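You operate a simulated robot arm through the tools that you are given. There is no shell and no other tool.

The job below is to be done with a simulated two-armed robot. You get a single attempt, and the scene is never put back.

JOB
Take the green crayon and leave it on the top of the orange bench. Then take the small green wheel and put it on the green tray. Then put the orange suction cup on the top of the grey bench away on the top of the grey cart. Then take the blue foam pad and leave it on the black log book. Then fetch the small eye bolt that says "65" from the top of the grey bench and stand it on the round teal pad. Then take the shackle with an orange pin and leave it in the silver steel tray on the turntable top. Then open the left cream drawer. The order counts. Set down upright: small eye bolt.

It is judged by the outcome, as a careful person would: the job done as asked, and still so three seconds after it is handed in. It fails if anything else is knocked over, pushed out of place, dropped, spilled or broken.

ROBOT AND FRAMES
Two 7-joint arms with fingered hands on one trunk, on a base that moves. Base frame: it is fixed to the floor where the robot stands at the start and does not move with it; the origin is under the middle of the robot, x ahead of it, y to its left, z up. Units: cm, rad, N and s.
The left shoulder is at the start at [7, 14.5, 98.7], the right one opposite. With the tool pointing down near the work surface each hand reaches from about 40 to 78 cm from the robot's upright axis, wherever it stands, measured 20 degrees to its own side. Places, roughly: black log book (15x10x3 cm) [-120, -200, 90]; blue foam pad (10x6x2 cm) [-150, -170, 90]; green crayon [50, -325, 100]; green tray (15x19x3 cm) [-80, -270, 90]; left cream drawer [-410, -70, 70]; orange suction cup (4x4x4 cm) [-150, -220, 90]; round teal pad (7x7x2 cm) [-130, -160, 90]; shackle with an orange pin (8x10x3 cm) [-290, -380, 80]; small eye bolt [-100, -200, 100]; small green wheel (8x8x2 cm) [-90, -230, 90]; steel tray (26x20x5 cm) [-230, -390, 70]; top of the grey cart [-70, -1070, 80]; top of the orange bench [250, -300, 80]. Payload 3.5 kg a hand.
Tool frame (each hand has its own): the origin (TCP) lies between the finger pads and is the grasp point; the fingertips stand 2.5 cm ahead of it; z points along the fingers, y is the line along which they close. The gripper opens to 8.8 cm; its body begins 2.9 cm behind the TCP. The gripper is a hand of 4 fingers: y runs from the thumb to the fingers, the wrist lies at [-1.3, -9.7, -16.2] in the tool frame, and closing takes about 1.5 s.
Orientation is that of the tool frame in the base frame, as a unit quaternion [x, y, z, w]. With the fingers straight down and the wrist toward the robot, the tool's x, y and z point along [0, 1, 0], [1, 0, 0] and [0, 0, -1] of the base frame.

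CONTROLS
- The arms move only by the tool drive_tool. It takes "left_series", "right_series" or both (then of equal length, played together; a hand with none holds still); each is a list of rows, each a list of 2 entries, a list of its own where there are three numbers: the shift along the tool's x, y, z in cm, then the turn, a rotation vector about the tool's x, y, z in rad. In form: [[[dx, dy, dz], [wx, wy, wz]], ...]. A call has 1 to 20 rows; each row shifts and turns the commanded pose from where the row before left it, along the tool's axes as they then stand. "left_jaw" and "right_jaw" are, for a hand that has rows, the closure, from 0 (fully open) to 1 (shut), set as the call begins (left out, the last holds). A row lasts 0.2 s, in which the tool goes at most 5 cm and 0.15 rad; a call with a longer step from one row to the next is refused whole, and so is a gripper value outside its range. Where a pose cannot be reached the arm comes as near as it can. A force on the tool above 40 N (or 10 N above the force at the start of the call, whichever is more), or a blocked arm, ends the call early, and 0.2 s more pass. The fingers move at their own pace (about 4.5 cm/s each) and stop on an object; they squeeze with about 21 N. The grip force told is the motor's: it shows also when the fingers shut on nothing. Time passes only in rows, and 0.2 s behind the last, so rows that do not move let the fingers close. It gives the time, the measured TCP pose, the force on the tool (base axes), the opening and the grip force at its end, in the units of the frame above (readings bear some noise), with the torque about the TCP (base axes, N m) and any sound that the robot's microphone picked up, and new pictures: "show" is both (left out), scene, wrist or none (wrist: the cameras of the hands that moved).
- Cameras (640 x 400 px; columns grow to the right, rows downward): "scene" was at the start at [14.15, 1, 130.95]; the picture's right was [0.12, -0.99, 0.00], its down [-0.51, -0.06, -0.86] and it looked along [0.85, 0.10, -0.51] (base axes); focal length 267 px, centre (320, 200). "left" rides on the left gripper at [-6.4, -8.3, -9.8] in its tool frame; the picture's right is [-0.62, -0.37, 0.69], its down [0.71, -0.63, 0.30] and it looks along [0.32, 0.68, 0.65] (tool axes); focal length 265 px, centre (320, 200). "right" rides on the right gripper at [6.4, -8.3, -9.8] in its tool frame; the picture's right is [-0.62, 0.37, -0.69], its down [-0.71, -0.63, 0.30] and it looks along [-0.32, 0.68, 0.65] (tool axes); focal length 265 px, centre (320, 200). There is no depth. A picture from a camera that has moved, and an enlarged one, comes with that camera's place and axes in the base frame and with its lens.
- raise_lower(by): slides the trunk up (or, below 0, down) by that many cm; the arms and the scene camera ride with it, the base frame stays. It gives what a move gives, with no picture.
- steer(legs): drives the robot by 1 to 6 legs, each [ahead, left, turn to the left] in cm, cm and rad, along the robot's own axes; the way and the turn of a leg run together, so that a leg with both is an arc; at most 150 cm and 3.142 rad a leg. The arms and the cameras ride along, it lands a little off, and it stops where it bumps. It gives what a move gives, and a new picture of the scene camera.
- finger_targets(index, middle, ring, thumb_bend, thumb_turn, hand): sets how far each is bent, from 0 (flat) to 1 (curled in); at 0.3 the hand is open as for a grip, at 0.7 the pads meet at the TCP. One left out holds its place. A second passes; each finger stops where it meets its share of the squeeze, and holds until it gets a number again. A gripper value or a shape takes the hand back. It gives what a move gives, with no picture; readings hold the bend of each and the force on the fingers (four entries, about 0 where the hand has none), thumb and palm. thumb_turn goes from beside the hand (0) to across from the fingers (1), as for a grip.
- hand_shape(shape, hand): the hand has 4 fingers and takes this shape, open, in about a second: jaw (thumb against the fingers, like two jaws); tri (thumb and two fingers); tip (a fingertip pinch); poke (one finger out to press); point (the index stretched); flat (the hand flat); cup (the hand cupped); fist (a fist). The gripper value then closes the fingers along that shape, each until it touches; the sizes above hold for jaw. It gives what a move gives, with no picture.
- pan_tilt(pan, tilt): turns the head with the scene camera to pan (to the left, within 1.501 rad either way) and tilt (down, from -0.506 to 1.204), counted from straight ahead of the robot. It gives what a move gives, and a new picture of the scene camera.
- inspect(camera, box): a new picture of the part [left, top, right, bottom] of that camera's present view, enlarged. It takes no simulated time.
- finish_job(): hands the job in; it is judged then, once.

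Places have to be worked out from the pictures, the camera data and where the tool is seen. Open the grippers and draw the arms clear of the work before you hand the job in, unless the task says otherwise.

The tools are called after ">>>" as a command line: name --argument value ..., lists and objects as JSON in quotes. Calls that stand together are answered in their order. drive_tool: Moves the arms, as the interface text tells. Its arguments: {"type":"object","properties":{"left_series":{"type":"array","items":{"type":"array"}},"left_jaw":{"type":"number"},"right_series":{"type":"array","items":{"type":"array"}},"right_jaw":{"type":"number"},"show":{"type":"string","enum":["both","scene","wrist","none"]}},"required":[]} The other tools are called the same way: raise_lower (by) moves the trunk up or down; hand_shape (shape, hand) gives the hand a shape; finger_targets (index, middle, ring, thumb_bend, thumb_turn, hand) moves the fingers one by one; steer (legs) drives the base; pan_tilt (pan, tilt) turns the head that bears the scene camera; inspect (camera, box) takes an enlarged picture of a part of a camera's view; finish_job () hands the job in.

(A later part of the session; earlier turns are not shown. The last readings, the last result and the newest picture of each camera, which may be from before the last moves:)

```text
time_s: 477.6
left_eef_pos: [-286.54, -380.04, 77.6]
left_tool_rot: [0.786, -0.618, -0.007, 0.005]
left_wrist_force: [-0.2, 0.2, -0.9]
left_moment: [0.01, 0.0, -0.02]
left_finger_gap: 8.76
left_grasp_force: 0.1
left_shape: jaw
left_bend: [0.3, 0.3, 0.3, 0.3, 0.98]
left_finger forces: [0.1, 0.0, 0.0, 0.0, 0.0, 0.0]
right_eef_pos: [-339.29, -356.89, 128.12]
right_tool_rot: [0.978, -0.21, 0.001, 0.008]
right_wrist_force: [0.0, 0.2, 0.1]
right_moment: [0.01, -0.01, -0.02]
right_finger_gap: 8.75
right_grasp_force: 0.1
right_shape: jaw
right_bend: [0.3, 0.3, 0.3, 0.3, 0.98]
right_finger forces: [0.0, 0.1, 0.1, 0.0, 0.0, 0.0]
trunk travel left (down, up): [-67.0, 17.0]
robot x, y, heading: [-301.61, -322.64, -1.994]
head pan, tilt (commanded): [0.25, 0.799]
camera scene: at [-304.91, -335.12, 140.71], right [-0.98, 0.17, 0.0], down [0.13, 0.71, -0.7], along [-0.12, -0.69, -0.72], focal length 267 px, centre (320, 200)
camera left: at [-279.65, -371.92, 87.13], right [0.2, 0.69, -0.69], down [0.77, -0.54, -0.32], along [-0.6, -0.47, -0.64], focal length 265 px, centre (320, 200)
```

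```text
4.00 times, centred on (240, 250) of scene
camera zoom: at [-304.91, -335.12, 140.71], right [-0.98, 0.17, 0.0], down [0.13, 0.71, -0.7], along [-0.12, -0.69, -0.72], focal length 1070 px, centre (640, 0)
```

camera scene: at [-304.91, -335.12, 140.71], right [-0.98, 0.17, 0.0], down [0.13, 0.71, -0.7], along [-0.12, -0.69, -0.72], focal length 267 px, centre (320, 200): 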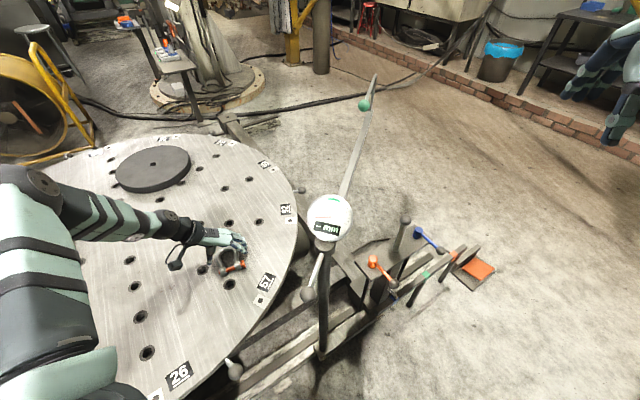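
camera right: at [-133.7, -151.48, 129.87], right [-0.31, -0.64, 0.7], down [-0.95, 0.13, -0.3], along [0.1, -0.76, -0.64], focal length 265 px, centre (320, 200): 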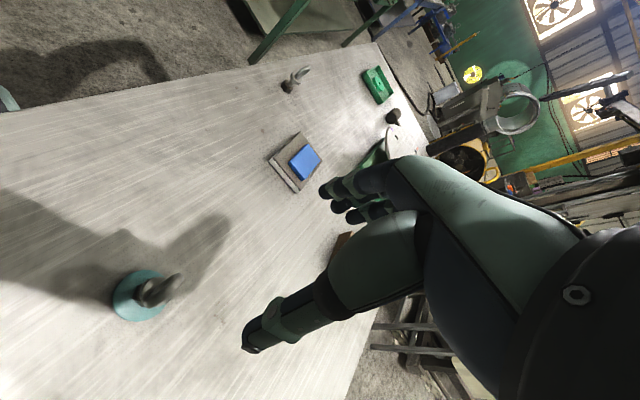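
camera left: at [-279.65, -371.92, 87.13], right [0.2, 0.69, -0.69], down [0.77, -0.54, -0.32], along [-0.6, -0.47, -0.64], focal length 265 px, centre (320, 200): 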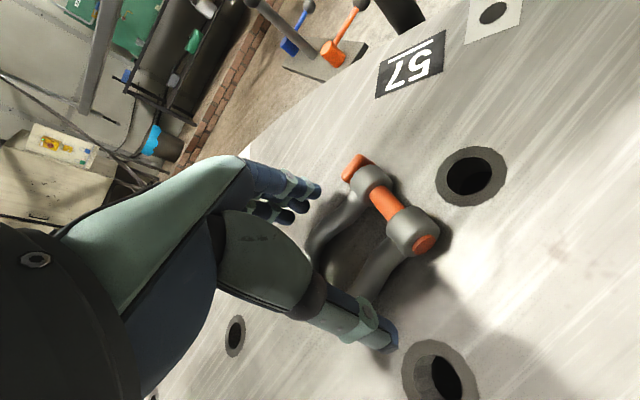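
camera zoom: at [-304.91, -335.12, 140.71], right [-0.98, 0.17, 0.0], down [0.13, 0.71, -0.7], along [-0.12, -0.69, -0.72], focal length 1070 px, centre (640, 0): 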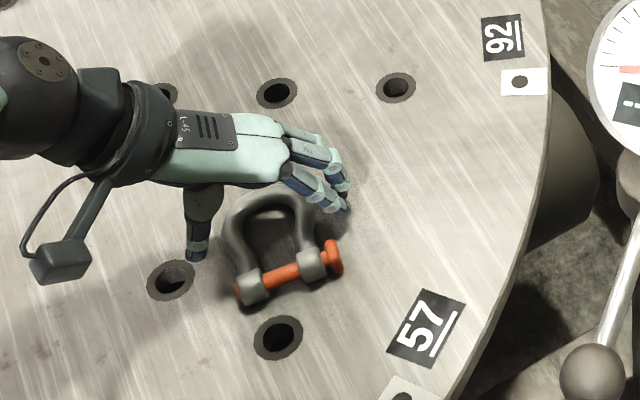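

The fingers straddle the shackle's bow. I lower 0.4 cm more and close.

>>> drive_tool --left_series '[[[0, 0, 0.2], [0, 0, 0]], [[0, 0, 0.2], [0, 0, 0]], [[0, 0, 0], [0, 0, 0]]]' --show "none"

>>> drive_tool --left_series '[[[0, 0, 0], [0, 0, 0]], [[0, 0, 0], [0, 0, 0]], [[0, 0, 0], [0, 0, 0]], [[0, 0, 0], [0, 0, 0]], [[0, 0, 0], [0, 0, 0]], [[0, 0, 0], [0, 0, 0]], [[0, 0, 0], [0, 0, 0]], [[0, 0, 0], [0, 0, 0]]]' --left_jaw 1 --show "both"

>>> inspect --camera "scene" --box '[160, 200, 320, 300]'

```text
time_s: 478.4
left_eef_pos: [-286.73, -380.15, 77.19]
left_tool_rot: [0.786, -0.619, -0.009, 0.004]
left_wrist_force: [0.1, 0.7, -0.9]
left_moment: [0.01, 0.02, 0.0]
left_finger_gap: 8.75
left_grasp_force: 0.1
left_shape: jaw
left_bend: [0.3, 0.3, 0.3, 0.3, 0.98]
left_finger forces: [0.0, 0.0, 0.0, 0.0, 0.1, 0.1]
right_eef_pos: [-339.14, -356.88, 127.98]
right_tool_rot: [0.978, -0.209, 0.002, 0.009]
right_wrist_force: [0.9, 1.3, -0.6]
right_moment: [-0.01, 0.01, -0.03]
right_finger_gap: 8.77
right_grasp_force: 0.1
right_shape: jaw
right_bend: [0.3, 0.3, 0.3, 0.3, 0.98]
right_finger forces: [0.0, 0.1, 0.1, 0.0, 0.1, 0.0]
trunk travel left (down, up): [-67.0, 17.0]
robot x, y, heading: [-301.42, -322.0, -1.995]
head pan, tilt (commanded): [0.25, 0.799]
```

```text
time_s: 480.2
left_eef_pos: [-286.61, -380.23, 77.22]
left_tool_rot: [0.785, -0.619, -0.009, 0.004]
left_wrist_force: [0.6, 0.3, 0.3]
left_moment: [0.03, -0.02, -0.02]
left_finger_gap: 5.65
left_grasp_force: 20.8
left_shape: jaw
left_bend: [0.29, 0.4, 0.37, 0.6, 0.99]
left_finger forces: [10.5, 5.7, 2.5, 0.0, 19.3, 0.0]
right_eef_pos: [-339.22, -356.94, 127.99]
right_tool_rot: [0.978, -0.21, 0.002, 0.008]
right_wrist_force: [0.5, -0.2, -0.2]
right_moment: [-0.02, -0.01, -0.01]
right_finger_gap: 8.76
right_grasp_force: 0.1
right_shape: jaw
right_bend: [0.3, 0.3, 0.3, 0.3, 0.98]
right_finger forces: [0.0, 0.0, 0.0, 0.0, 0.1, 0.1]
trunk travel left (down, up): [-67.0, 17.0]
robot x, y, heading: [-301.63, -322.73, -1.998]
head pan, tilt (commanded): [0.25, 0.799]
camera scene: at [-304.9, -335.15, 140.71], right [-0.98, 0.17, 0.0], down [0.13, 0.71, -0.7], along [-0.12, -0.69, -0.72], focal length 267 px, centre (320, 200)
camera left: at [-279.7, -371.95, 86.74], right [0.2, 0.69, -0.69], down [0.77, -0.54, -0.32], along [-0.6, -0.47, -0.64], focal length 265 px, centre (320, 200)
```

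scene: 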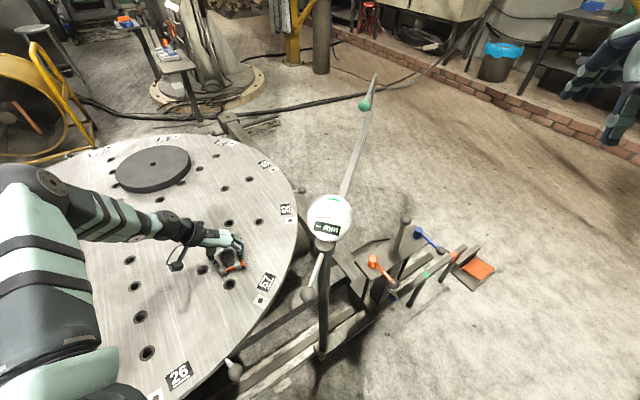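
left: 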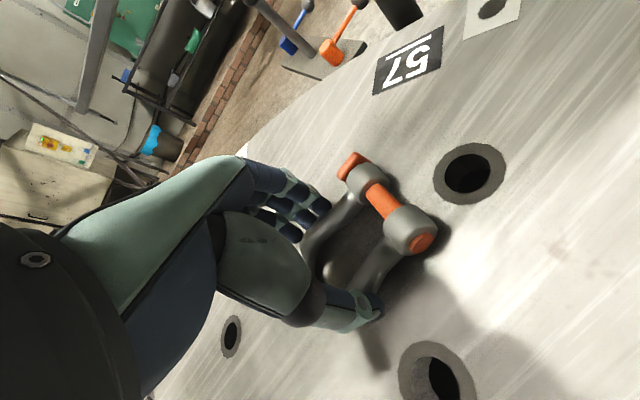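

```text
4.00 times, centred on (240, 250) of scene
camera zoom: at [-304.9, -335.15, 140.71], right [-0.98, 0.17, 0.0], down [0.13, 0.71, -0.7], along [-0.12, -0.69, -0.72], focal length 1070 px, centre (640, 0)
```

zoom: 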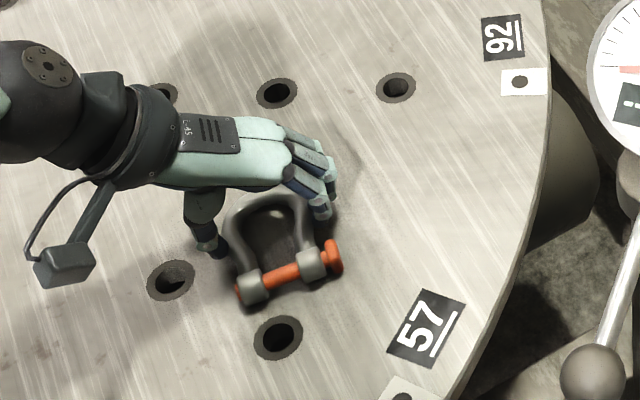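

Firm grip (thumb 19 N). I lift slowly and check.

>>> drive_tool --left_series '[[[0, 0, -0.4], [0, 0, 0]], [[0, 0, -0.5], [0, 0, 0]], [[0, 0, -0.7], [0, 0, 0]], [[0, 0, -1], [0, 0, 0]], [[0, 0, -1], [0, 0, 0]], [[0, 0, 0], [0, 0, 0]]]' --show "wrist"

>>> inspect --camera "scene" --box '[160, 200, 320, 300]'

```text
time_s: 481.6
left_eef_pos: [-286.54, -380.12, 80.79]
left_tool_rot: [0.786, -0.618, -0.008, 0.004]
left_wrist_force: [-0.6, -0.4, -3.1]
left_moment: [-0.05, 0.01, 0.02]
left_finger_gap: 5.64
left_grasp_force: 20.7
left_shape: jaw
left_bend: [0.29, 0.4, 0.37, 0.6, 0.99]
left_finger forces: [10.8, 5.8, 2.7, 0.1, 19.2, 0.0]
right_eef_pos: [-339.28, -356.96, 128.11]
right_tool_rot: [0.978, -0.21, 0.002, 0.008]
right_wrist_force: [-0.7, 0.2, -0.4]
right_moment: [-0.01, -0.01, 0.0]
right_finger_gap: 8.79
right_grasp_force: 0.0
right_shape: jaw
right_bend: [0.3, 0.3, 0.3, 0.3, 0.98]
right_finger forces: [0.0, 0.0, 0.1, 0.0, 0.1, 0.0]
trunk travel left (down, up): [-67.0, 17.0]
robot x, y, heading: [-301.83, -322.59, -1.997]
head pan, tilt (commanded): [0.25, 0.799]
camera left: at [-279.66, -371.94, 90.3], right [0.2, 0.69, -0.69], down [0.77, -0.54, -0.32], along [-0.6, -0.47, -0.65], focal length 265 px, centre (320, 200)
```

left: 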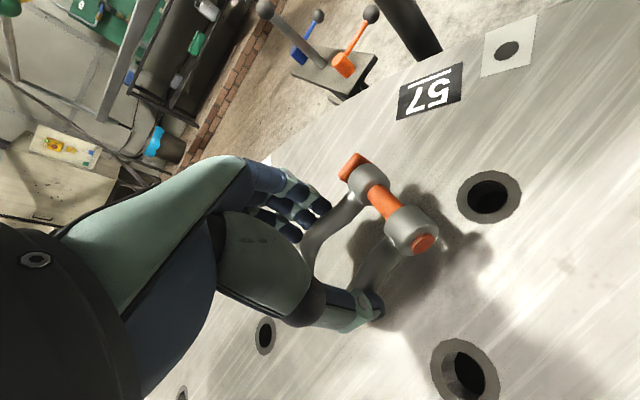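

```text
4.00 times, centred on (240, 250) of scene
camera zoom: at [-304.9, -335.2, 140.7], right [-0.98, 0.17, 0.0], down [0.13, 0.71, -0.7], along [-0.12, -0.69, -0.72], focal length 1070 px, centre (640, 0)
```

zoom: 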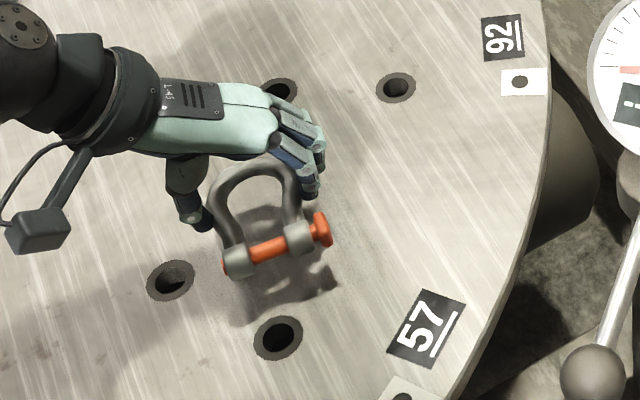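

The shackle hangs level. I raise it to z≈118 and leave this spot the way I came.

>>> drive_tool --left_series '[[[0, 0, -2], [0, 0, 0]], [[0, 0, -2.5], [0, 0, 0]], [[0, 0, -3], [0, 0, 0]], [[0, 0, -3], [0, 0, 0]], [[0, 0, -3], [0, 0, 0]], [[0, 0, -3], [0, 0, 0]], [[0, 0, -3], [0, 0, 0]], [[0, 0, -3], [0, 0, 0]], [[0, 0, -3], [0, 0, 0]], [[0, 0, -3], [0, 0, 0]], [[0, 0, -3], [0, 0, 0]], [[0, 0, -3], [0, 0, 0]], [[0, 0, -3], [0, 0, 0]], [[0, 0, 0], [0, 0, 0]]]' --show "both"

```text
time_s: 484.6
left_eef_pos: [-285.85, -380.21, 118.18]
left_tool_rot: [0.786, -0.618, -0.009, 0.004]
left_wrist_force: [0.3, 0.3, -2.1]
left_moment: [-0.05, -0.03, 0.01]
left_finger_gap: 5.62
left_grasp_force: 20.9
left_shape: jaw
left_bend: [0.29, 0.4, 0.37, 0.6, 0.99]
left_finger forces: [10.6, 5.8, 2.7, 0.1, 19.0, 0.1]
right_eef_pos: [-339.28, -357.09, 128.16]
right_tool_rot: [0.978, -0.21, 0.002, 0.008]
right_wrist_force: [-0.7, -0.7, 0.1]
right_moment: [0.0, 0.01, -0.01]
right_finger_gap: 8.77
right_grasp_force: 0.1
right_shape: jaw
right_bend: [0.3, 0.3, 0.3, 0.3, 0.98]
right_finger forces: [0.1, 0.0, 0.0, 0.0, 0.0, 0.0]
trunk travel left (down, up): [-67.0, 17.0]
robot x, y, heading: [-301.6, -322.44, -1.996]
head pan, tilt (commanded): [0.25, 0.799]
camera scene: at [-304.91, -335.2, 140.7], right [-0.98, 0.17, 0.0], down [0.13, 0.71, -0.7], along [-0.12, -0.69, -0.72], focal length 267 px, centre (320, 200)
camera left: at [-278.99, -372.16, 127.79], right [0.2, 0.69, -0.69], down [0.78, -0.54, -0.32], along [-0.6, -0.47, -0.65], focal length 265 px, centre (320, 200)
```

scene: 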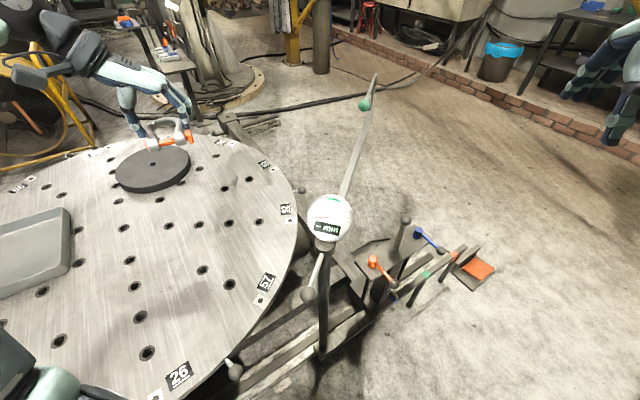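
left: 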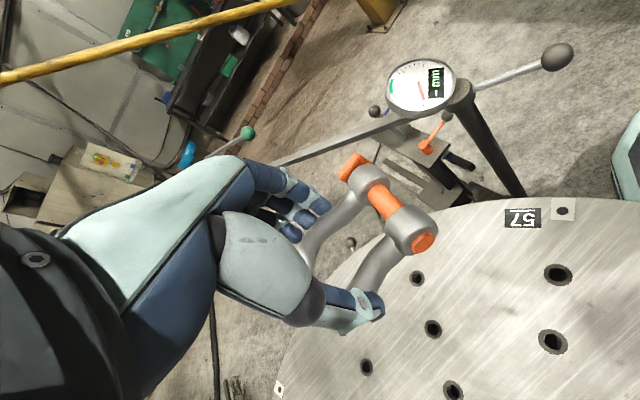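

Now I turn left and back out to the aisle.

>>> steer --legs '[[0, 0, 0.8], [-22, 0, 0], [-45, 43, 0.02]]'

>>> pan_tilt --pan 0.3 --tilt 0.6

```text
time_s: 491.4
left_eef_pos: [-232.97, -272.82, 118.09]
left_tool_rot: [0.968, -0.251, -0.006, 0.007]
left_wrist_force: [0.7, 0.3, -2.3]
left_moment: [-0.02, -0.01, 0.01]
left_finger_gap: 5.62
left_grasp_force: 21.1
left_shape: jaw
left_bend: [0.29, 0.4, 0.37, 0.6, 0.99]
left_finger forces: [10.9, 5.8, 2.8, 0.0, 19.2, 0.1]
right_eef_pos: [-286.37, -296.0, 127.92]
right_tool_rot: [0.98, 0.2, 0.004, 0.007]
right_wrist_force: [-0.6, -0.5, 0.8]
right_moment: [0.0, 0.01, 0.02]
right_finger_gap: 8.76
right_grasp_force: 0.1
right_shape: jaw
right_bend: [0.3, 0.3, 0.3, 0.3, 0.98]
right_finger forces: [0.0, 0.1, 0.0, 0.1, 0.1, 0.0]
trunk travel left (down, up): [-67.0, 17.0]
robot x, y, heading: [-285.93, -244.93, -1.175]
head pan, tilt (commanded): [0.25, 0.799]
camera scene: at [-279.01, -256.2, 140.7], right [-0.8, -0.6, 0.0], down [-0.43, 0.57, -0.7], along [0.42, -0.55, -0.72], focal length 267 px, centre (320, 200)
```

scene: 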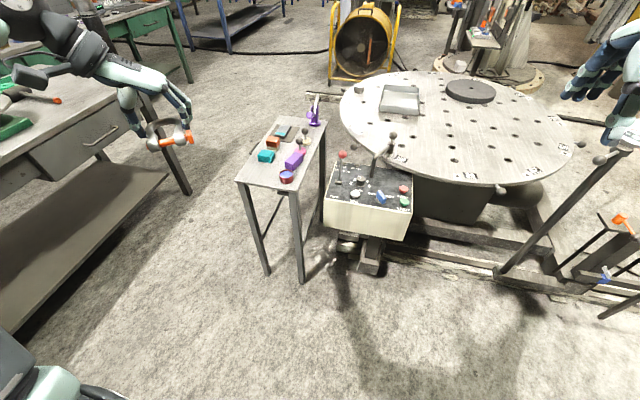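

```text
time_s: 492.1
left_eef_pos: [-232.84, -272.57, 118.13]
left_tool_rot: [0.968, -0.252, -0.007, 0.007]
left_wrist_force: [0.9, -1.1, -3.0]
left_moment: [-0.03, -0.05, 0.01]
left_finger_gap: 5.64
left_grasp_force: 21.1
left_shape: jaw
left_bend: [0.29, 0.4, 0.37, 0.6, 0.99]
left_finger forces: [10.7, 5.7, 2.5, 0.1, 19.2, 0.0]
right_eef_pos: [-286.22, -296.02, 128.13]
right_tool_rot: [0.98, 0.2, 0.005, 0.007]
right_wrist_force: [-0.4, -0.7, -0.9]
right_moment: [-0.02, -0.01, -0.01]
right_finger_gap: 8.77
right_grasp_force: 0.1
right_shape: jaw
right_bend: [0.3, 0.3, 0.3, 0.3, 0.98]
right_finger forces: [0.0, 0.1, 0.0, 0.0, 0.0, 0.0]
trunk travel left (down, up): [-67.0, 17.0]
robot x, y, heading: [-285.63, -244.76, -1.168]
head pan, tilt (commanded): [0.3, 0.6]
camera scene: at [-278.14, -256.43, 142.39], right [-0.76, -0.64, 0.0], down [-0.36, 0.43, -0.82], along [0.53, -0.63, -0.57], focal length 267 px, centre (320, 200)
```

scene: 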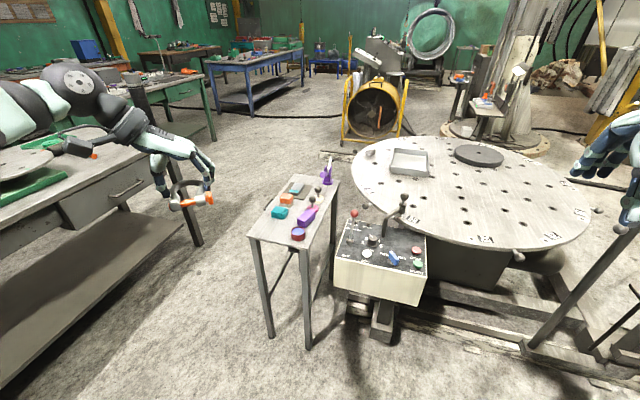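

Before entering the aisle I raise the trunk 14 cm so the held shackle clears the black post at the bench corner (top z≈117). Then I sidestep left into the aisle line.

>>> raise_lower --by 14

>>> steer --legs '[[0, 90, 0.008]]'

>>> pan_tilt --pan 0.0 --tilt 0.7

```text
time_s: 493.8
left_eef_pos: [-232.91, -272.69, 132.18]
left_tool_rot: [0.968, -0.252, -0.006, 0.008]
left_wrist_force: [0.4, 0.2, -2.3]
left_moment: [0.01, -0.05, -0.02]
left_finger_gap: 5.63
left_grasp_force: 21.0
left_shape: jaw
left_bend: [0.29, 0.4, 0.37, 0.6, 0.99]
left_finger forces: [10.6, 5.8, 2.6, 0.0, 19.2, 0.1]
right_eef_pos: [-286.27, -296.01, 141.97]
right_tool_rot: [0.98, 0.2, 0.006, 0.007]
right_wrist_force: [0.3, -0.1, -0.7]
right_moment: [0.01, 0.01, -0.02]
right_finger_gap: 8.77
right_grasp_force: 0.0
right_shape: jaw
right_bend: [0.3, 0.3, 0.3, 0.3, 0.98]
right_finger forces: [0.1, 0.0, 0.1, 0.0, 0.1, 0.0]
trunk travel left (down, up): [-81.0, 3.0]
robot x, y, heading: [-286.16, -245.38, -1.168]
head pan, tilt (commanded): [0.3, 0.6]
```

```text
time_s: 498.5
left_eef_pos: [-150.92, -238.39, 132.21]
left_tool_rot: [0.967, -0.253, -0.006, 0.006]
left_wrist_force: [0.5, 0.5, -2.6]
left_moment: [0.0, -0.06, -0.02]
left_finger_gap: 5.61
left_grasp_force: 20.8
left_shape: jaw
left_bend: [0.29, 0.4, 0.37, 0.6, 0.99]
left_finger forces: [10.8, 5.9, 2.5, 0.0, 19.1, 0.0]
right_eef_pos: [-204.45, -261.52, 141.91]
right_tool_rot: [0.98, 0.197, 0.006, 0.007]
right_wrist_force: [0.0, -0.2, -1.5]
right_moment: [-0.02, 0.0, -0.02]
right_finger_gap: 8.78
right_grasp_force: 0.0
right_shape: jaw
right_bend: [0.3, 0.3, 0.3, 0.3, 0.98]
right_finger forces: [0.0, 0.0, 0.0, 0.0, 0.0, 0.0]
trunk travel left (down, up): [-81.0, 3.0]
robot x, y, heading: [-203.68, -210.34, -1.177]
head pan, tilt (commanded): [0.3, 0.6]
camera scene: at [-196.02, -222.01, 156.39], right [-0.77, -0.64, 0.0], down [-0.36, 0.43, -0.82], along [0.53, -0.63, -0.57], focal length 267 px, centre (320, 200)
```

scene: 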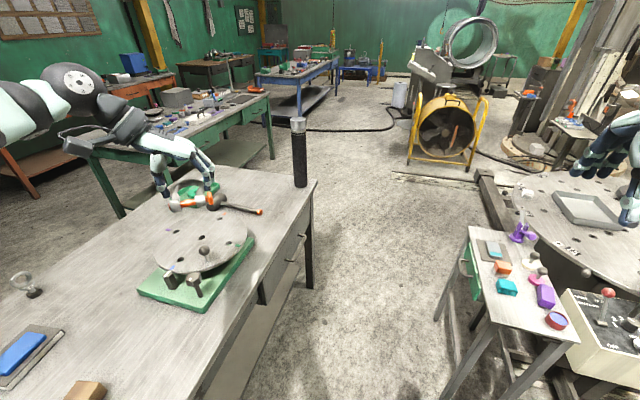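

```text
time_s: 499.3
left_eef_pos: [-150.77, -238.38, 132.13]
left_tool_rot: [0.967, -0.253, -0.006, 0.008]
left_wrist_force: [-0.3, -0.1, -2.1]
left_moment: [-0.02, -0.01, -0.02]
left_finger_gap: 5.62
left_grasp_force: 20.9
left_shape: jaw
left_bend: [0.29, 0.4, 0.37, 0.6, 0.99]
left_finger forces: [10.7, 5.8, 2.6, 0.0, 19.2, 0.0]
right_eef_pos: [-204.29, -261.52, 141.99]
right_tool_rot: [0.98, 0.197, 0.005, 0.008]
right_wrist_force: [0.4, -0.5, 0.7]
right_moment: [-0.01, -0.03, -0.01]
right_finger_gap: 8.74
right_grasp_force: 0.2
right_shape: jaw
right_bend: [0.3, 0.3, 0.3, 0.3, 0.98]
right_finger forces: [0.0, 0.1, 0.0, 0.1, 0.0, 0.1]
trunk travel left (down, up): [-81.0, 3.0]
robot x, y, heading: [-203.78, -210.29, -1.173]
head pan, tilt (commanded): [0.0, 0.7]
camera scene: at [-198.25, -223.0, 155.53], right [-0.92, -0.38, 0.0], down [-0.25, 0.59, -0.76], along [0.29, -0.71, -0.64], focal length 267 px, centre (320, 200)
```

scene: 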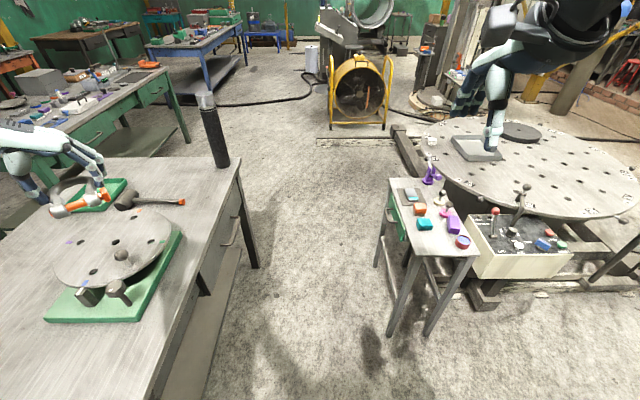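

Lined up with the aisle, I drive ahead through it.

>>> steer --legs '[[0, 0, 0.014], [85, 1, 0], [88, 0, 0]]'

>>> pan_tilt --pan -1.0 --tilt 0.75

```text
time_s: 508.4
left_eef_pos: [-79.37, -394.99, 132.17]
left_tool_rot: [0.971, -0.239, -0.006, 0.007]
left_wrist_force: [0.3, 0.0, -3.0]
left_moment: [-0.01, -0.02, 0.02]
left_finger_gap: 5.61
left_grasp_force: 21.3
left_shape: jaw
left_bend: [0.29, 0.4, 0.37, 0.6, 0.99]
left_finger forces: [10.6, 5.8, 2.7, 0.0, 19.2, 0.0]
right_eef_pos: [-132.22, -419.71, 141.99]
right_tool_rot: [0.977, 0.211, 0.005, 0.007]
right_wrist_force: [-0.2, -0.2, -0.4]
right_moment: [-0.01, -0.01, 0.0]
right_finger_gap: 8.77
right_grasp_force: 0.0
right_shape: jaw
right_bend: [0.3, 0.3, 0.3, 0.3, 0.98]
right_finger forces: [0.1, 0.1, 0.0, 0.1, 0.0, 0.1]
trunk travel left (down, up): [-81.0, 3.0]
robot x, y, heading: [-133.43, -368.8, -1.148]
head pan, tilt (commanded): [0.0, 0.7]
camera scene: at [-127.45, -380.99, 155.54], right [-0.91, -0.41, 0.0], down [-0.27, 0.59, -0.77], along [0.31, -0.7, -0.64], focal length 267 px, centre (320, 200)
```

scene: 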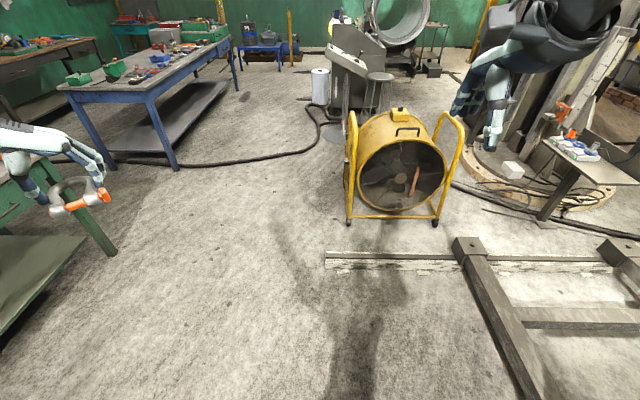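

```text
time_s: 509.7
left_eef_pos: [-79.36, -395.13, 132.09]
left_tool_rot: [0.971, -0.24, -0.005, 0.008]
left_wrist_force: [0.6, -0.3, -1.8]
left_moment: [-0.01, 0.0, -0.01]
left_finger_gap: 5.67
left_grasp_force: 20.5
left_shape: jaw
left_bend: [0.29, 0.4, 0.37, 0.6, 0.99]
left_finger forces: [10.8, 5.7, 2.7, 0.0, 19.1, 0.0]
right_eef_pos: [-132.25, -419.68, 141.97]
right_tool_rot: [0.977, 0.211, 0.005, 0.006]
right_wrist_force: [-0.3, -0.1, -0.2]
right_moment: [0.0, 0.02, -0.03]
right_finger_gap: 8.75
right_grasp_force: 0.1
right_shape: jaw
right_bend: [0.3, 0.3, 0.3, 0.3, 0.98]
right_finger forces: [0.1, 0.0, 0.0, 0.1, 0.0, 0.0]
trunk travel left (down, up): [-81.0, 3.0]
robot x, y, heading: [-133.04, -368.43, -1.145]
head pan, tilt (commanded): [-1.0, 0.75]
camera scene: at [-135.4, -380.31, 155.11], right [-0.84, 0.54, 0.0], down [0.37, 0.57, -0.73], along [-0.4, -0.61, -0.68], focal length 267 px, centre (320, 200)
```

scene: 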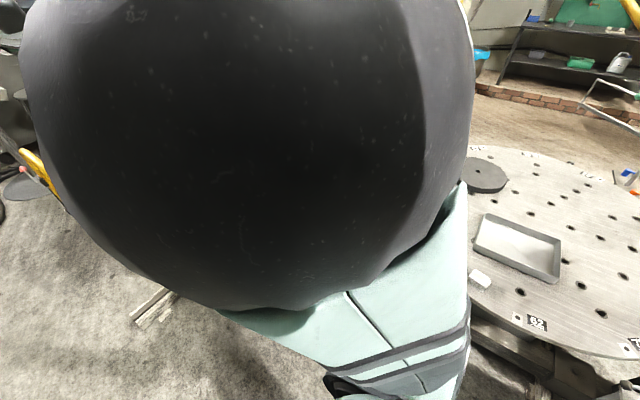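

The tray centre is about (-229.3,-391.3). I move to (-168,-389) and turn right to bring the tray under the left hand.

>>> steer --legs '[[4.4, -40, 0], [0, 0, -2.58]]'

>>> pan_tilt --pan 0.4 --tilt 0.8

```text
time_s: 518.4
left_eef_pos: [-227.69, -392.5, 132.26]
left_tool_rot: [-0.01, 1.0, 0.009, 0.004]
left_wrist_force: [-0.7, 0.1, -2.9]
left_moment: [-0.03, 0.03, -0.02]
left_finger_gap: 5.61
left_grasp_force: 21.4
left_shape: jaw
left_bend: [0.29, 0.4, 0.37, 0.6, 0.99]
left_finger forces: [10.8, 5.7, 2.7, 0.0, 19.1, 0.1]
right_eef_pos: [-193.41, -345.19, 141.99]
right_tool_rot: [-0.449, 0.894, 0.005, -0.007]
right_wrist_force: [0.1, -0.5, 0.9]
right_moment: [0.01, -0.03, 0.03]
right_finger_gap: 8.77
right_grasp_force: 0.1
right_shape: jaw
right_bend: [0.3, 0.3, 0.3, 0.3, 0.98]
right_finger forces: [0.0, 0.0, 0.0, 0.0, 0.0, 0.1]
trunk travel left (down, up): [-81.0, 3.0]
robot x, y, heading: [-167.85, -389.14, 2.5]
head pan, tilt (commanded): [-1.0, 0.75]
camera scene: at [-171.25, -378.18, 155.11], right [1.0, -0.07, 0.0], down [-0.05, -0.68, -0.73], along [0.05, 0.73, -0.68], focal length 267 px, centre (320, 200)
```

scene: 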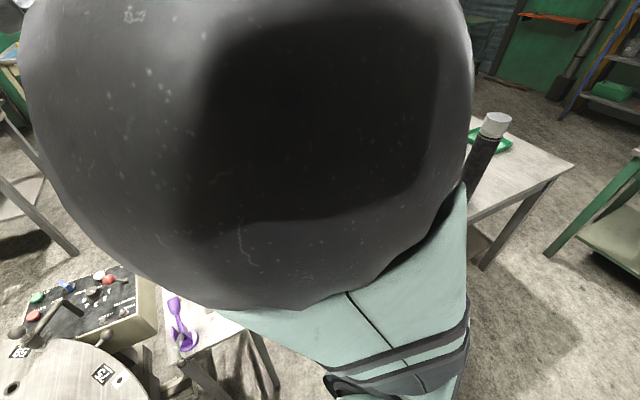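

```text
time_s: 519.9
left_eef_pos: [-227.66, -392.4, 132.07]
left_tool_rot: [-0.01, 1.0, 0.008, 0.004]
left_wrist_force: [0.1, 0.2, -2.5]
left_moment: [0.0, 0.02, 0.0]
left_finger_gap: 5.66
left_grasp_force: 21.7
left_shape: jaw
left_bend: [0.29, 0.4, 0.37, 0.6, 0.99]
left_finger forces: [10.8, 5.7, 2.7, 0.1, 19.1, 0.0]
right_eef_pos: [-193.45, -345.23, 141.92]
right_tool_rot: [-0.448, 0.894, 0.005, -0.007]
right_wrist_force: [0.4, 0.3, -0.2]
right_moment: [0.05, 0.02, -0.01]
right_finger_gap: 8.77
right_grasp_force: 0.0
right_shape: jaw
right_bend: [0.3, 0.3, 0.3, 0.3, 0.98]
right_finger forces: [0.0, 0.0, 0.0, 0.0, 0.0, 0.0]
trunk travel left (down, up): [-81.0, 3.0]
robot x, y, heading: [-167.76, -389.58, 2.502]
head pan, tilt (commanded): [0.4, 0.799]
camera scene: at [-179.66, -384.48, 154.7], right [0.24, 0.97, 0.0], down [0.7, -0.17, -0.7], along [-0.68, 0.17, -0.72], focal length 267 px, centre (320, 200)
```

scene: 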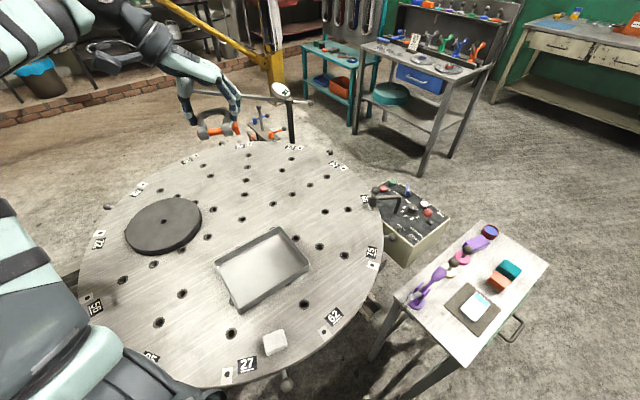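

The left hand is right above the steel tray's centre. I lower the trunk 14 cm again and descend with the arm part way.

>>> raise_lower --by -14

>>> drive_tool --left_series '[[[0, 0, 3], [0, 0, 0]], [[0, 0, 3], [0, 0, 0]], [[0, 0, 3], [0, 0, 0]], [[0, 0, 3], [0, 0, 0]], [[0, 0, 3], [0, 0, 0]], [[0, 0, 3], [0, 0, 0]], [[0, 0, 3], [0, 0, 0]], [[0, 0, 3], [0, 0, 0]], [[0, 0, 3], [0, 0, 0]], [[0, 0, 0], [0, 0, 0]]]' --show "both"

>>> inspect --camera "scene" --box '[170, 170, 350, 330]'

```text
time_s: 521.6
left_eef_pos: [-227.71, -392.31, 118.11]
left_tool_rot: [-0.011, 1.0, 0.009, 0.005]
left_wrist_force: [0.0, -0.4, -2.2]
left_moment: [0.0, 0.04, -0.01]
left_finger_gap: 5.61
left_grasp_force: 21.1
left_shape: jaw
left_bend: [0.29, 0.4, 0.37, 0.6, 0.99]
left_finger forces: [10.9, 5.7, 2.6, 0.0, 19.0, 0.0]
right_eef_pos: [-193.45, -345.21, 128.08]
right_tool_rot: [-0.449, 0.894, 0.006, -0.007]
right_wrist_force: [0.0, 0.0, 0.9]
right_moment: [-0.03, 0.0, -0.02]
right_finger_gap: 8.78
right_grasp_force: 0.0
right_shape: jaw
right_bend: [0.3, 0.3, 0.3, 0.3, 0.98]
right_finger forces: [0.1, 0.0, 0.0, 0.1, 0.0, 0.0]
trunk travel left (down, up): [-67.0, 17.0]
robot x, y, heading: [-167.79, -389.6, 2.5]
head pan, tilt (commanded): [0.4, 0.799]
```

```text
time_s: 523.8
left_eef_pos: [-227.48, -391.94, 91.34]
left_tool_rot: [-0.01, 1.0, 0.009, 0.003]
left_wrist_force: [-0.7, -0.3, -1.9]
left_moment: [0.0, 0.03, -0.01]
left_finger_gap: 5.65
left_grasp_force: 21.0
left_shape: jaw
left_bend: [0.29, 0.4, 0.37, 0.6, 0.99]
left_finger forces: [10.7, 5.7, 2.7, 0.0, 19.1, 0.0]
right_eef_pos: [-193.46, -345.23, 128.0]
right_tool_rot: [-0.449, 0.894, 0.005, -0.007]
right_wrist_force: [-0.4, 0.3, 0.5]
right_moment: [-0.01, -0.01, 0.0]
right_finger_gap: 8.77
right_grasp_force: 0.0
right_shape: jaw
right_bend: [0.3, 0.3, 0.3, 0.3, 0.98]
right_finger forces: [0.1, 0.0, 0.0, 0.0, 0.0, 0.0]
trunk travel left (down, up): [-67.0, 17.0]
robot x, y, heading: [-167.73, -389.11, 2.503]
head pan, tilt (commanded): [0.4, 0.799]
camera scene: at [-179.6, -384.49, 140.71], right [0.24, 0.97, 0.0], down [0.7, -0.17, -0.7], along [-0.68, 0.17, -0.72], focal length 267 px, centre (320, 200)
camera left: at [-220.75, -400.19, 100.86], right [0.63, -0.34, -0.69], down [-0.7, -0.64, -0.32], along [-0.33, 0.69, -0.64], focal length 265 px, centre (320, 200)
```

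scene: 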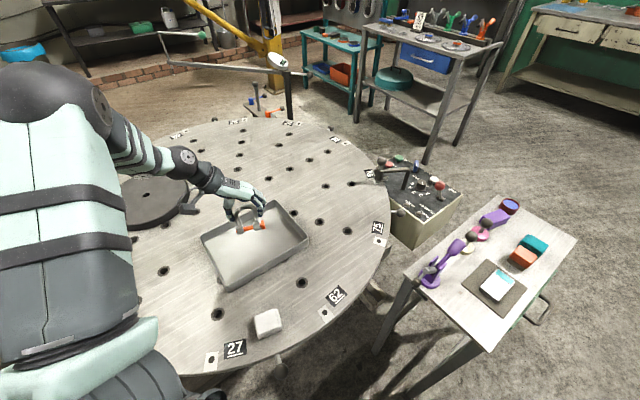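
left: 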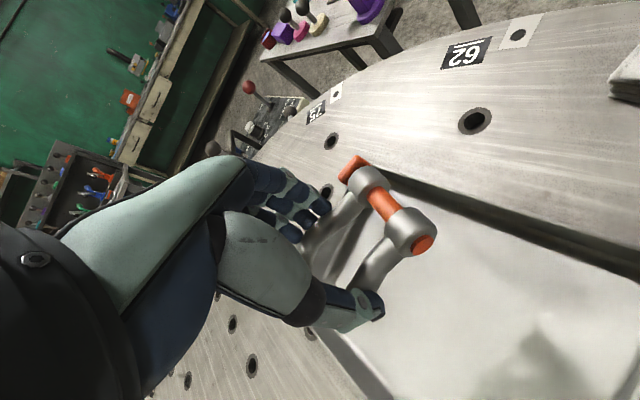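

```text
2.50 times, centred on (260, 250) of scene
camera zoom: at [-179.6, -384.49, 140.71], right [0.24, 0.97, 0.0], down [0.7, -0.17, -0.7], along [-0.68, 0.17, -0.72], focal length 668 px, centre (470, 75)
```

zoom: 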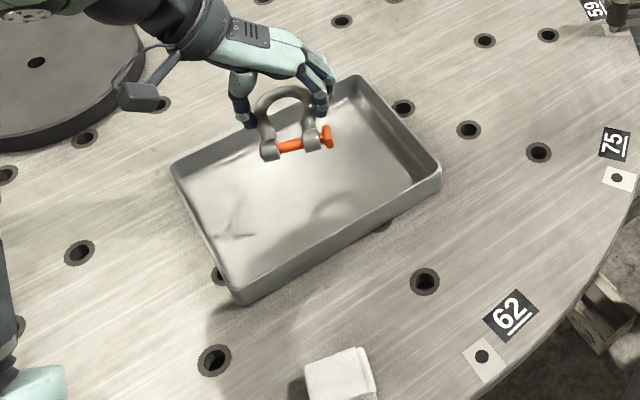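

Centred over the tray. I lower into it.

>>> drive_tool --left_series '[[[0, 0, 2], [0, 0, 0]], [[0, 0, 2], [0, 0, 0]], [[0, 0, 2], [0, 0, 0]], [[0, 0, 2], [0, 0, 0]], [[0, 0, 1.5], [0, 0, 0]], [[0, 0, 1], [0, 0, 0]], [[0, 0, 0.8], [0, 0, 0]], [[0, 0, 0.5], [0, 0, 0]], [[0, 0, 0], [0, 0, 0]]]' --show "wrist"

>>> inspect --camera "scene" --box '[170, 170, 350, 330]'

```text
time_s: 525.8
left_eef_pos: [-227.33, -391.69, 79.44]
left_tool_rot: [-0.011, 1.0, 0.008, 0.004]
left_wrist_force: [0.1, 0.6, -2.4]
left_moment: [-0.03, 0.04, 0.01]
left_finger_gap: 5.62
left_grasp_force: 20.7
left_shape: jaw
left_bend: [0.29, 0.4, 0.37, 0.6, 0.99]
left_finger forces: [10.7, 5.7, 2.7, 0.0, 19.1, 0.0]
right_eef_pos: [-193.37, -345.25, 128.03]
right_tool_rot: [-0.448, 0.894, 0.006, -0.006]
right_wrist_force: [-0.7, -0.2, 0.1]
right_moment: [-0.03, 0.02, 0.01]
right_finger_gap: 8.77
right_grasp_force: 0.0
right_shape: jaw
right_bend: [0.3, 0.3, 0.3, 0.3, 0.98]
right_finger forces: [0.0, 0.1, 0.0, 0.1, 0.1, 0.0]
trunk travel left (down, up): [-67.0, 17.0]
robot x, y, heading: [-167.61, -389.27, 2.495]
head pan, tilt (commanded): [0.4, 0.799]
camera left: at [-220.66, -400.01, 88.98], right [0.63, -0.34, -0.69], down [-0.7, -0.64, -0.32], along [-0.33, 0.69, -0.64], focal length 265 px, centre (320, 200)
```

left: 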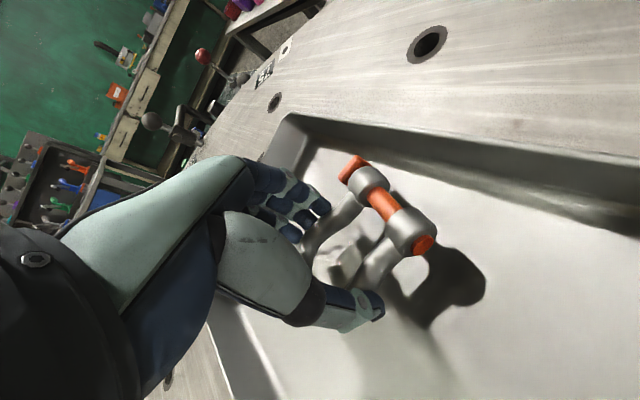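

```text
2.50 times, centred on (260, 250) of scene
camera zoom: at [-179.65, -384.49, 140.7], right [0.24, 0.97, 0.0], down [0.7, -0.17, -0.7], along [-0.68, 0.17, -0.72], focal length 668 px, centre (470, 75)
```

zoom: 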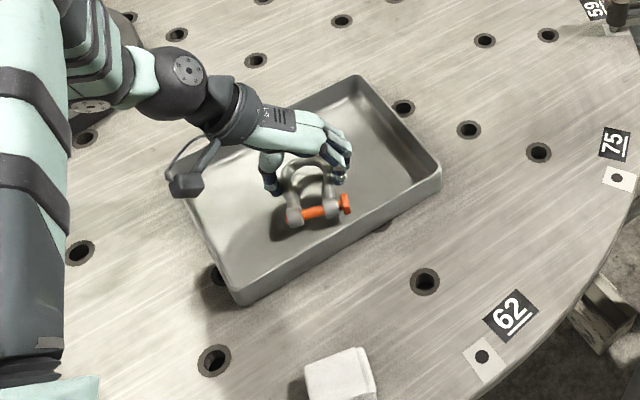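

The shackle is inside the tray. I lower the last bit slowly until contact.

>>> drive_tool --left_series '[[[0, 0, 0.4], [0, 0, 0]], [[0, 0, 0.3], [0, 0, 0]], [[0, 0, 0.25], [0, 0, 0]], [[0, 0, 0.2], [0, 0, 0]], [[0, 0, 0], [0, 0, 0]]]' --show "none"

```text
time_s: 527.0
left_eef_pos: [-227.29, -391.63, 78.32]
left_tool_rot: [-0.01, 1.0, 0.009, 0.004]
left_wrist_force: [0.1, 1.5, -2.8]
left_moment: [-0.04, 0.04, -0.01]
left_finger_gap: 5.63
left_grasp_force: 21.3
left_shape: jaw
left_bend: [0.29, 0.4, 0.37, 0.6, 0.99]
left_finger forces: [10.7, 5.7, 2.6, 0.0, 19.2, 0.0]
right_eef_pos: [-193.47, -345.32, 128.04]
right_tool_rot: [-0.449, 0.893, 0.006, -0.007]
right_wrist_force: [0.7, -0.1, 0.6]
right_moment: [-0.02, 0.03, -0.01]
right_finger_gap: 8.76
right_grasp_force: 0.1
right_shape: jaw
right_bend: [0.3, 0.3, 0.3, 0.3, 0.98]
right_finger forces: [0.0, 0.0, 0.0, 0.0, 0.0, 0.0]
trunk travel left (down, up): [-67.0, 17.0]
robot x, y, heading: [-168.25, -389.49, 2.495]
head pan, tilt (commanded): [0.4, 0.799]
```

>>> drive_tool --left_series '[[[0, 0, 0.2], [0, 0, 0]], [[0, 0, 0.2], [0, 0, 0]], [[0, 0, 0.2], [0, 0, 0]], [[0, 0, 0.15], [0, 0, 0]], [[0, 0, 0], [0, 0, 0]]]' --show "wrist"

```text
time_s: 528.2
left_eef_pos: [-227.33, -391.59, 77.57]
left_tool_rot: [-0.011, 1.0, 0.009, 0.003]
left_wrist_force: [-1.4, -1.0, 1.4]
left_moment: [-0.09, -0.06, 0.0]
left_finger_gap: 5.6
left_grasp_force: 21.3
left_shape: jaw
left_bend: [0.29, 0.41, 0.37, 0.6, 0.99]
left_finger forces: [10.5, 5.7, 2.8, 0.0, 19.7, 0.0]
right_eef_pos: [-193.39, -345.24, 128.13]
right_tool_rot: [-0.449, 0.894, 0.006, -0.006]
right_wrist_force: [-0.3, 0.2, 1.1]
right_moment: [-0.02, -0.01, -0.03]
right_finger_gap: 8.77
right_grasp_force: 0.0
right_shape: jaw
right_bend: [0.3, 0.3, 0.3, 0.3, 0.98]
right_finger forces: [0.0, 0.0, 0.0, 0.0, 0.0, 0.1]
trunk travel left (down, up): [-67.0, 17.0]
robot x, y, heading: [-168.09, -389.59, 2.503]
head pan, tilt (commanded): [0.4, 0.799]
camera left: at [-220.66, -399.89, 87.15], right [0.63, -0.34, -0.69], down [-0.7, -0.64, -0.32], along [-0.33, 0.69, -0.64], focal length 265 px, centre (320, 200)
```

left: 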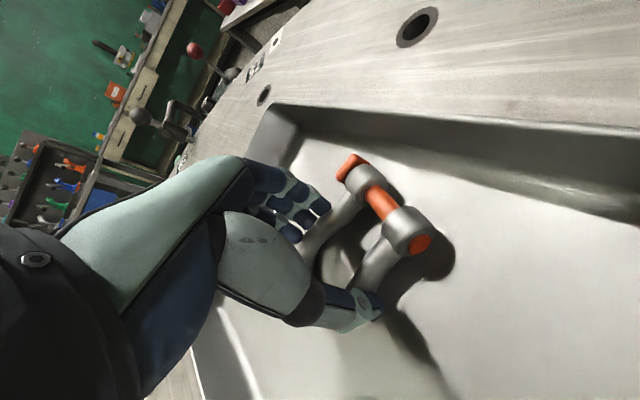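

Contact made. I release by opening part way, then lift out.

>>> drive_tool --left_series '[[[0, 0, 0], [0, 0, 0]], [[0, 0, 0], [0, 0, 0]], [[0, 0, 0], [0, 0, 0]], [[0, 0, 0], [0, 0, 0]], [[0, 0, 0], [0, 0, 0]]]' --left_jaw 0.05 --show "none"

>>> drive_tool --left_series '[[[0, 0, -0.5], [0, 0, 0]], [[0, 0, -0.5], [0, 0, 0]], [[0, 0, -1], [0, 0, 0]], [[0, 0, -1.5], [0, 0, 0]], [[0, 0, -2], [0, 0, 0]], [[0, 0, -2.5], [0, 0, 0]], [[0, 0, -2.5], [0, 0, 0]], [[0, 0, 0], [0, 0, 0]]]' --show "both"

```text
time_s: 529.4
left_eef_pos: [-227.28, -391.48, 77.58]
left_tool_rot: [-0.01, 1.0, 0.009, 0.005]
left_wrist_force: [-0.5, -0.4, 0.2]
left_moment: [-0.02, 0.02, 0.02]
left_finger_gap: 8.3
left_grasp_force: 0.1
left_shape: jaw
left_bend: [0.32, 0.31, 0.3, 0.31, 0.98]
left_finger forces: [0.0, 0.0, 0.1, 0.1, 0.0, 0.0]
right_eef_pos: [-193.4, -345.21, 128.06]
right_tool_rot: [-0.449, 0.894, 0.006, -0.007]
right_wrist_force: [-0.2, 0.2, 0.5]
right_moment: [0.01, 0.01, 0.02]
right_finger_gap: 8.77
right_grasp_force: 0.1
right_shape: jaw
right_bend: [0.3, 0.3, 0.3, 0.3, 0.98]
right_finger forces: [0.0, 0.1, 0.0, 0.2, 0.1, 0.1]
trunk travel left (down, up): [-67.0, 17.0]
robot x, y, heading: [-168.14, -389.3, 2.503]
head pan, tilt (commanded): [0.4, 0.799]
```

```text
time_s: 531.2
left_eef_pos: [-227.39, -391.81, 88.06]
left_tool_rot: [-0.011, 1.0, 0.01, 0.004]
left_wrist_force: [0.3, -0.6, -0.7]
left_moment: [0.02, 0.0, -0.02]
left_finger_gap: 8.32
left_grasp_force: 0.1
left_shape: jaw
left_bend: [0.32, 0.31, 0.3, 0.31, 0.98]
left_finger forces: [0.0, 0.0, 0.1, 0.0, 0.0, 0.1]
right_eef_pos: [-193.41, -345.23, 128.08]
right_tool_rot: [-0.448, 0.894, 0.006, -0.006]
right_wrist_force: [0.1, 1.1, -0.6]
right_moment: [0.0, 0.02, 0.05]
right_finger_gap: 8.75
right_grasp_force: 0.2
right_shape: jaw
right_bend: [0.3, 0.3, 0.3, 0.3, 0.98]
right_finger forces: [0.1, 0.0, 0.0, 0.0, 0.0, 0.0]
trunk travel left (down, up): [-67.0, 17.0]
robot x, y, heading: [-167.65, -389.41, 2.494]
head pan, tilt (commanded): [0.4, 0.799]
camera scene: at [-179.67, -384.49, 140.7], right [0.24, 0.97, 0.0], down [0.7, -0.17, -0.7], along [-0.68, 0.17, -0.72], focal length 267 px, centre (320, 200)
camera left: at [-220.79, -400.09, 97.67], right [0.63, -0.34, -0.69], down [-0.7, -0.64, -0.32], along [-0.33, 0.69, -0.65], focal length 265 px, centre (320, 200)
```

scene: 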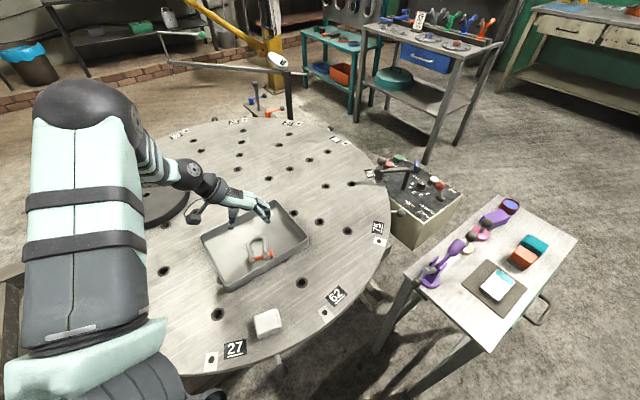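
left: 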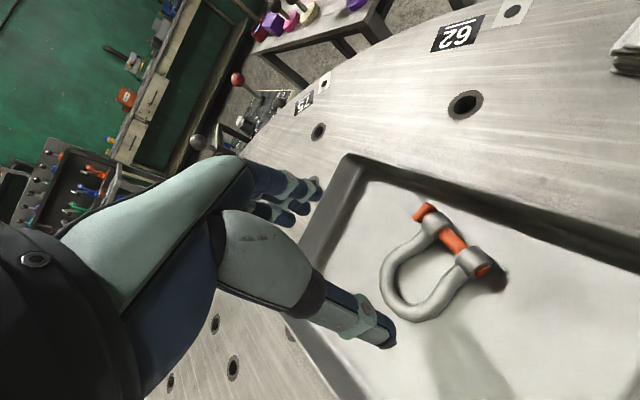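

The shackle lies in the steel tray. I raise the left hand and turn it back to the normal orientation.

>>> drive_tool --left_series '[[[0, 0, -3], [0, 0, 0]], [[0, 0, -3], [0, 0, 0]], [[0, 0, -3], [0, 0, 0]], [[0, 0, -3], [0, 0, 0]], [[0, 0, -3], [0, 0, 0]], [[0, 0, -3], [0, 0, 0]], [[0, 0, -3], [0, 0, 0]], [[0, 0, -3], [0, 0, -0.1]], [[0, 0, -3], [0, 0, -0.14]], [[0, 0, -3], [0, 0, -0.14]], [[0, 0, 0], [0, 0, -0.14]], [[0, 0, 0], [0, 0, -0.14]], [[0, 0, 0], [0, 0, -0.14]], [[0, 0, 0], [0, 0, -0.14]], [[0, 0, 0], [0, 0, -0.14]], [[0, 0, 0], [0, 0, 0]]]' --left_jaw 0 --show "both"

```text
time_s: 534.6
left_eef_pos: [-227.69, -392.34, 117.99]
left_tool_rot: [-0.524, 0.852, 0.005, 0.007]
left_wrist_force: [0.3, -0.1, 1.0]
left_moment: [0.0, 0.01, -0.02]
left_finger_gap: 8.75
left_grasp_force: 0.1
left_shape: jaw
left_bend: [0.3, 0.3, 0.3, 0.3, 0.98]
left_finger forces: [0.1, 0.0, 0.1, 0.0, 0.0, 0.0]
right_eef_pos: [-193.44, -345.24, 128.1]
right_tool_rot: [-0.449, 0.894, 0.005, -0.006]
right_wrist_force: [-0.1, 0.4, 0.2]
right_moment: [0.03, -0.01, 0.03]
right_finger_gap: 8.77
right_grasp_force: 0.1
right_shape: jaw
right_bend: [0.3, 0.3, 0.3, 0.3, 0.98]
right_finger forces: [0.0, 0.1, 0.1, 0.0, 0.0, 0.0]
trunk travel left (down, up): [-67.0, 17.0]
robot x, y, heading: [-167.89, -389.43, 2.498]
head pan, tilt (commanded): [0.4, 0.799]
camera scene: at [-179.64, -384.53, 140.71], right [0.24, 0.97, 0.0], down [0.7, -0.17, -0.7], along [-0.68, 0.17, -0.72], focal length 267 px, centre (320, 200)
camera left: at [-217.34, -390.52, 127.75], right [0.61, 0.4, -0.68], down [0.24, -0.92, -0.32], along [-0.75, 0.03, -0.66], focal length 265 px, centre (320, 200)
```

scene: 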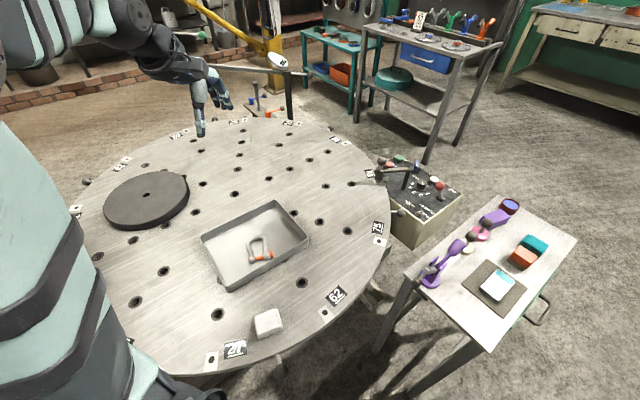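
left: 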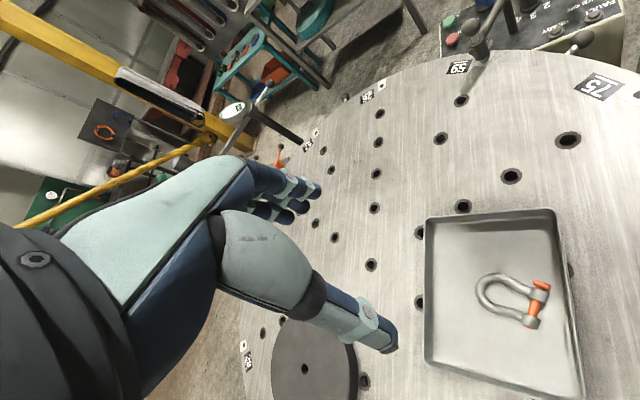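

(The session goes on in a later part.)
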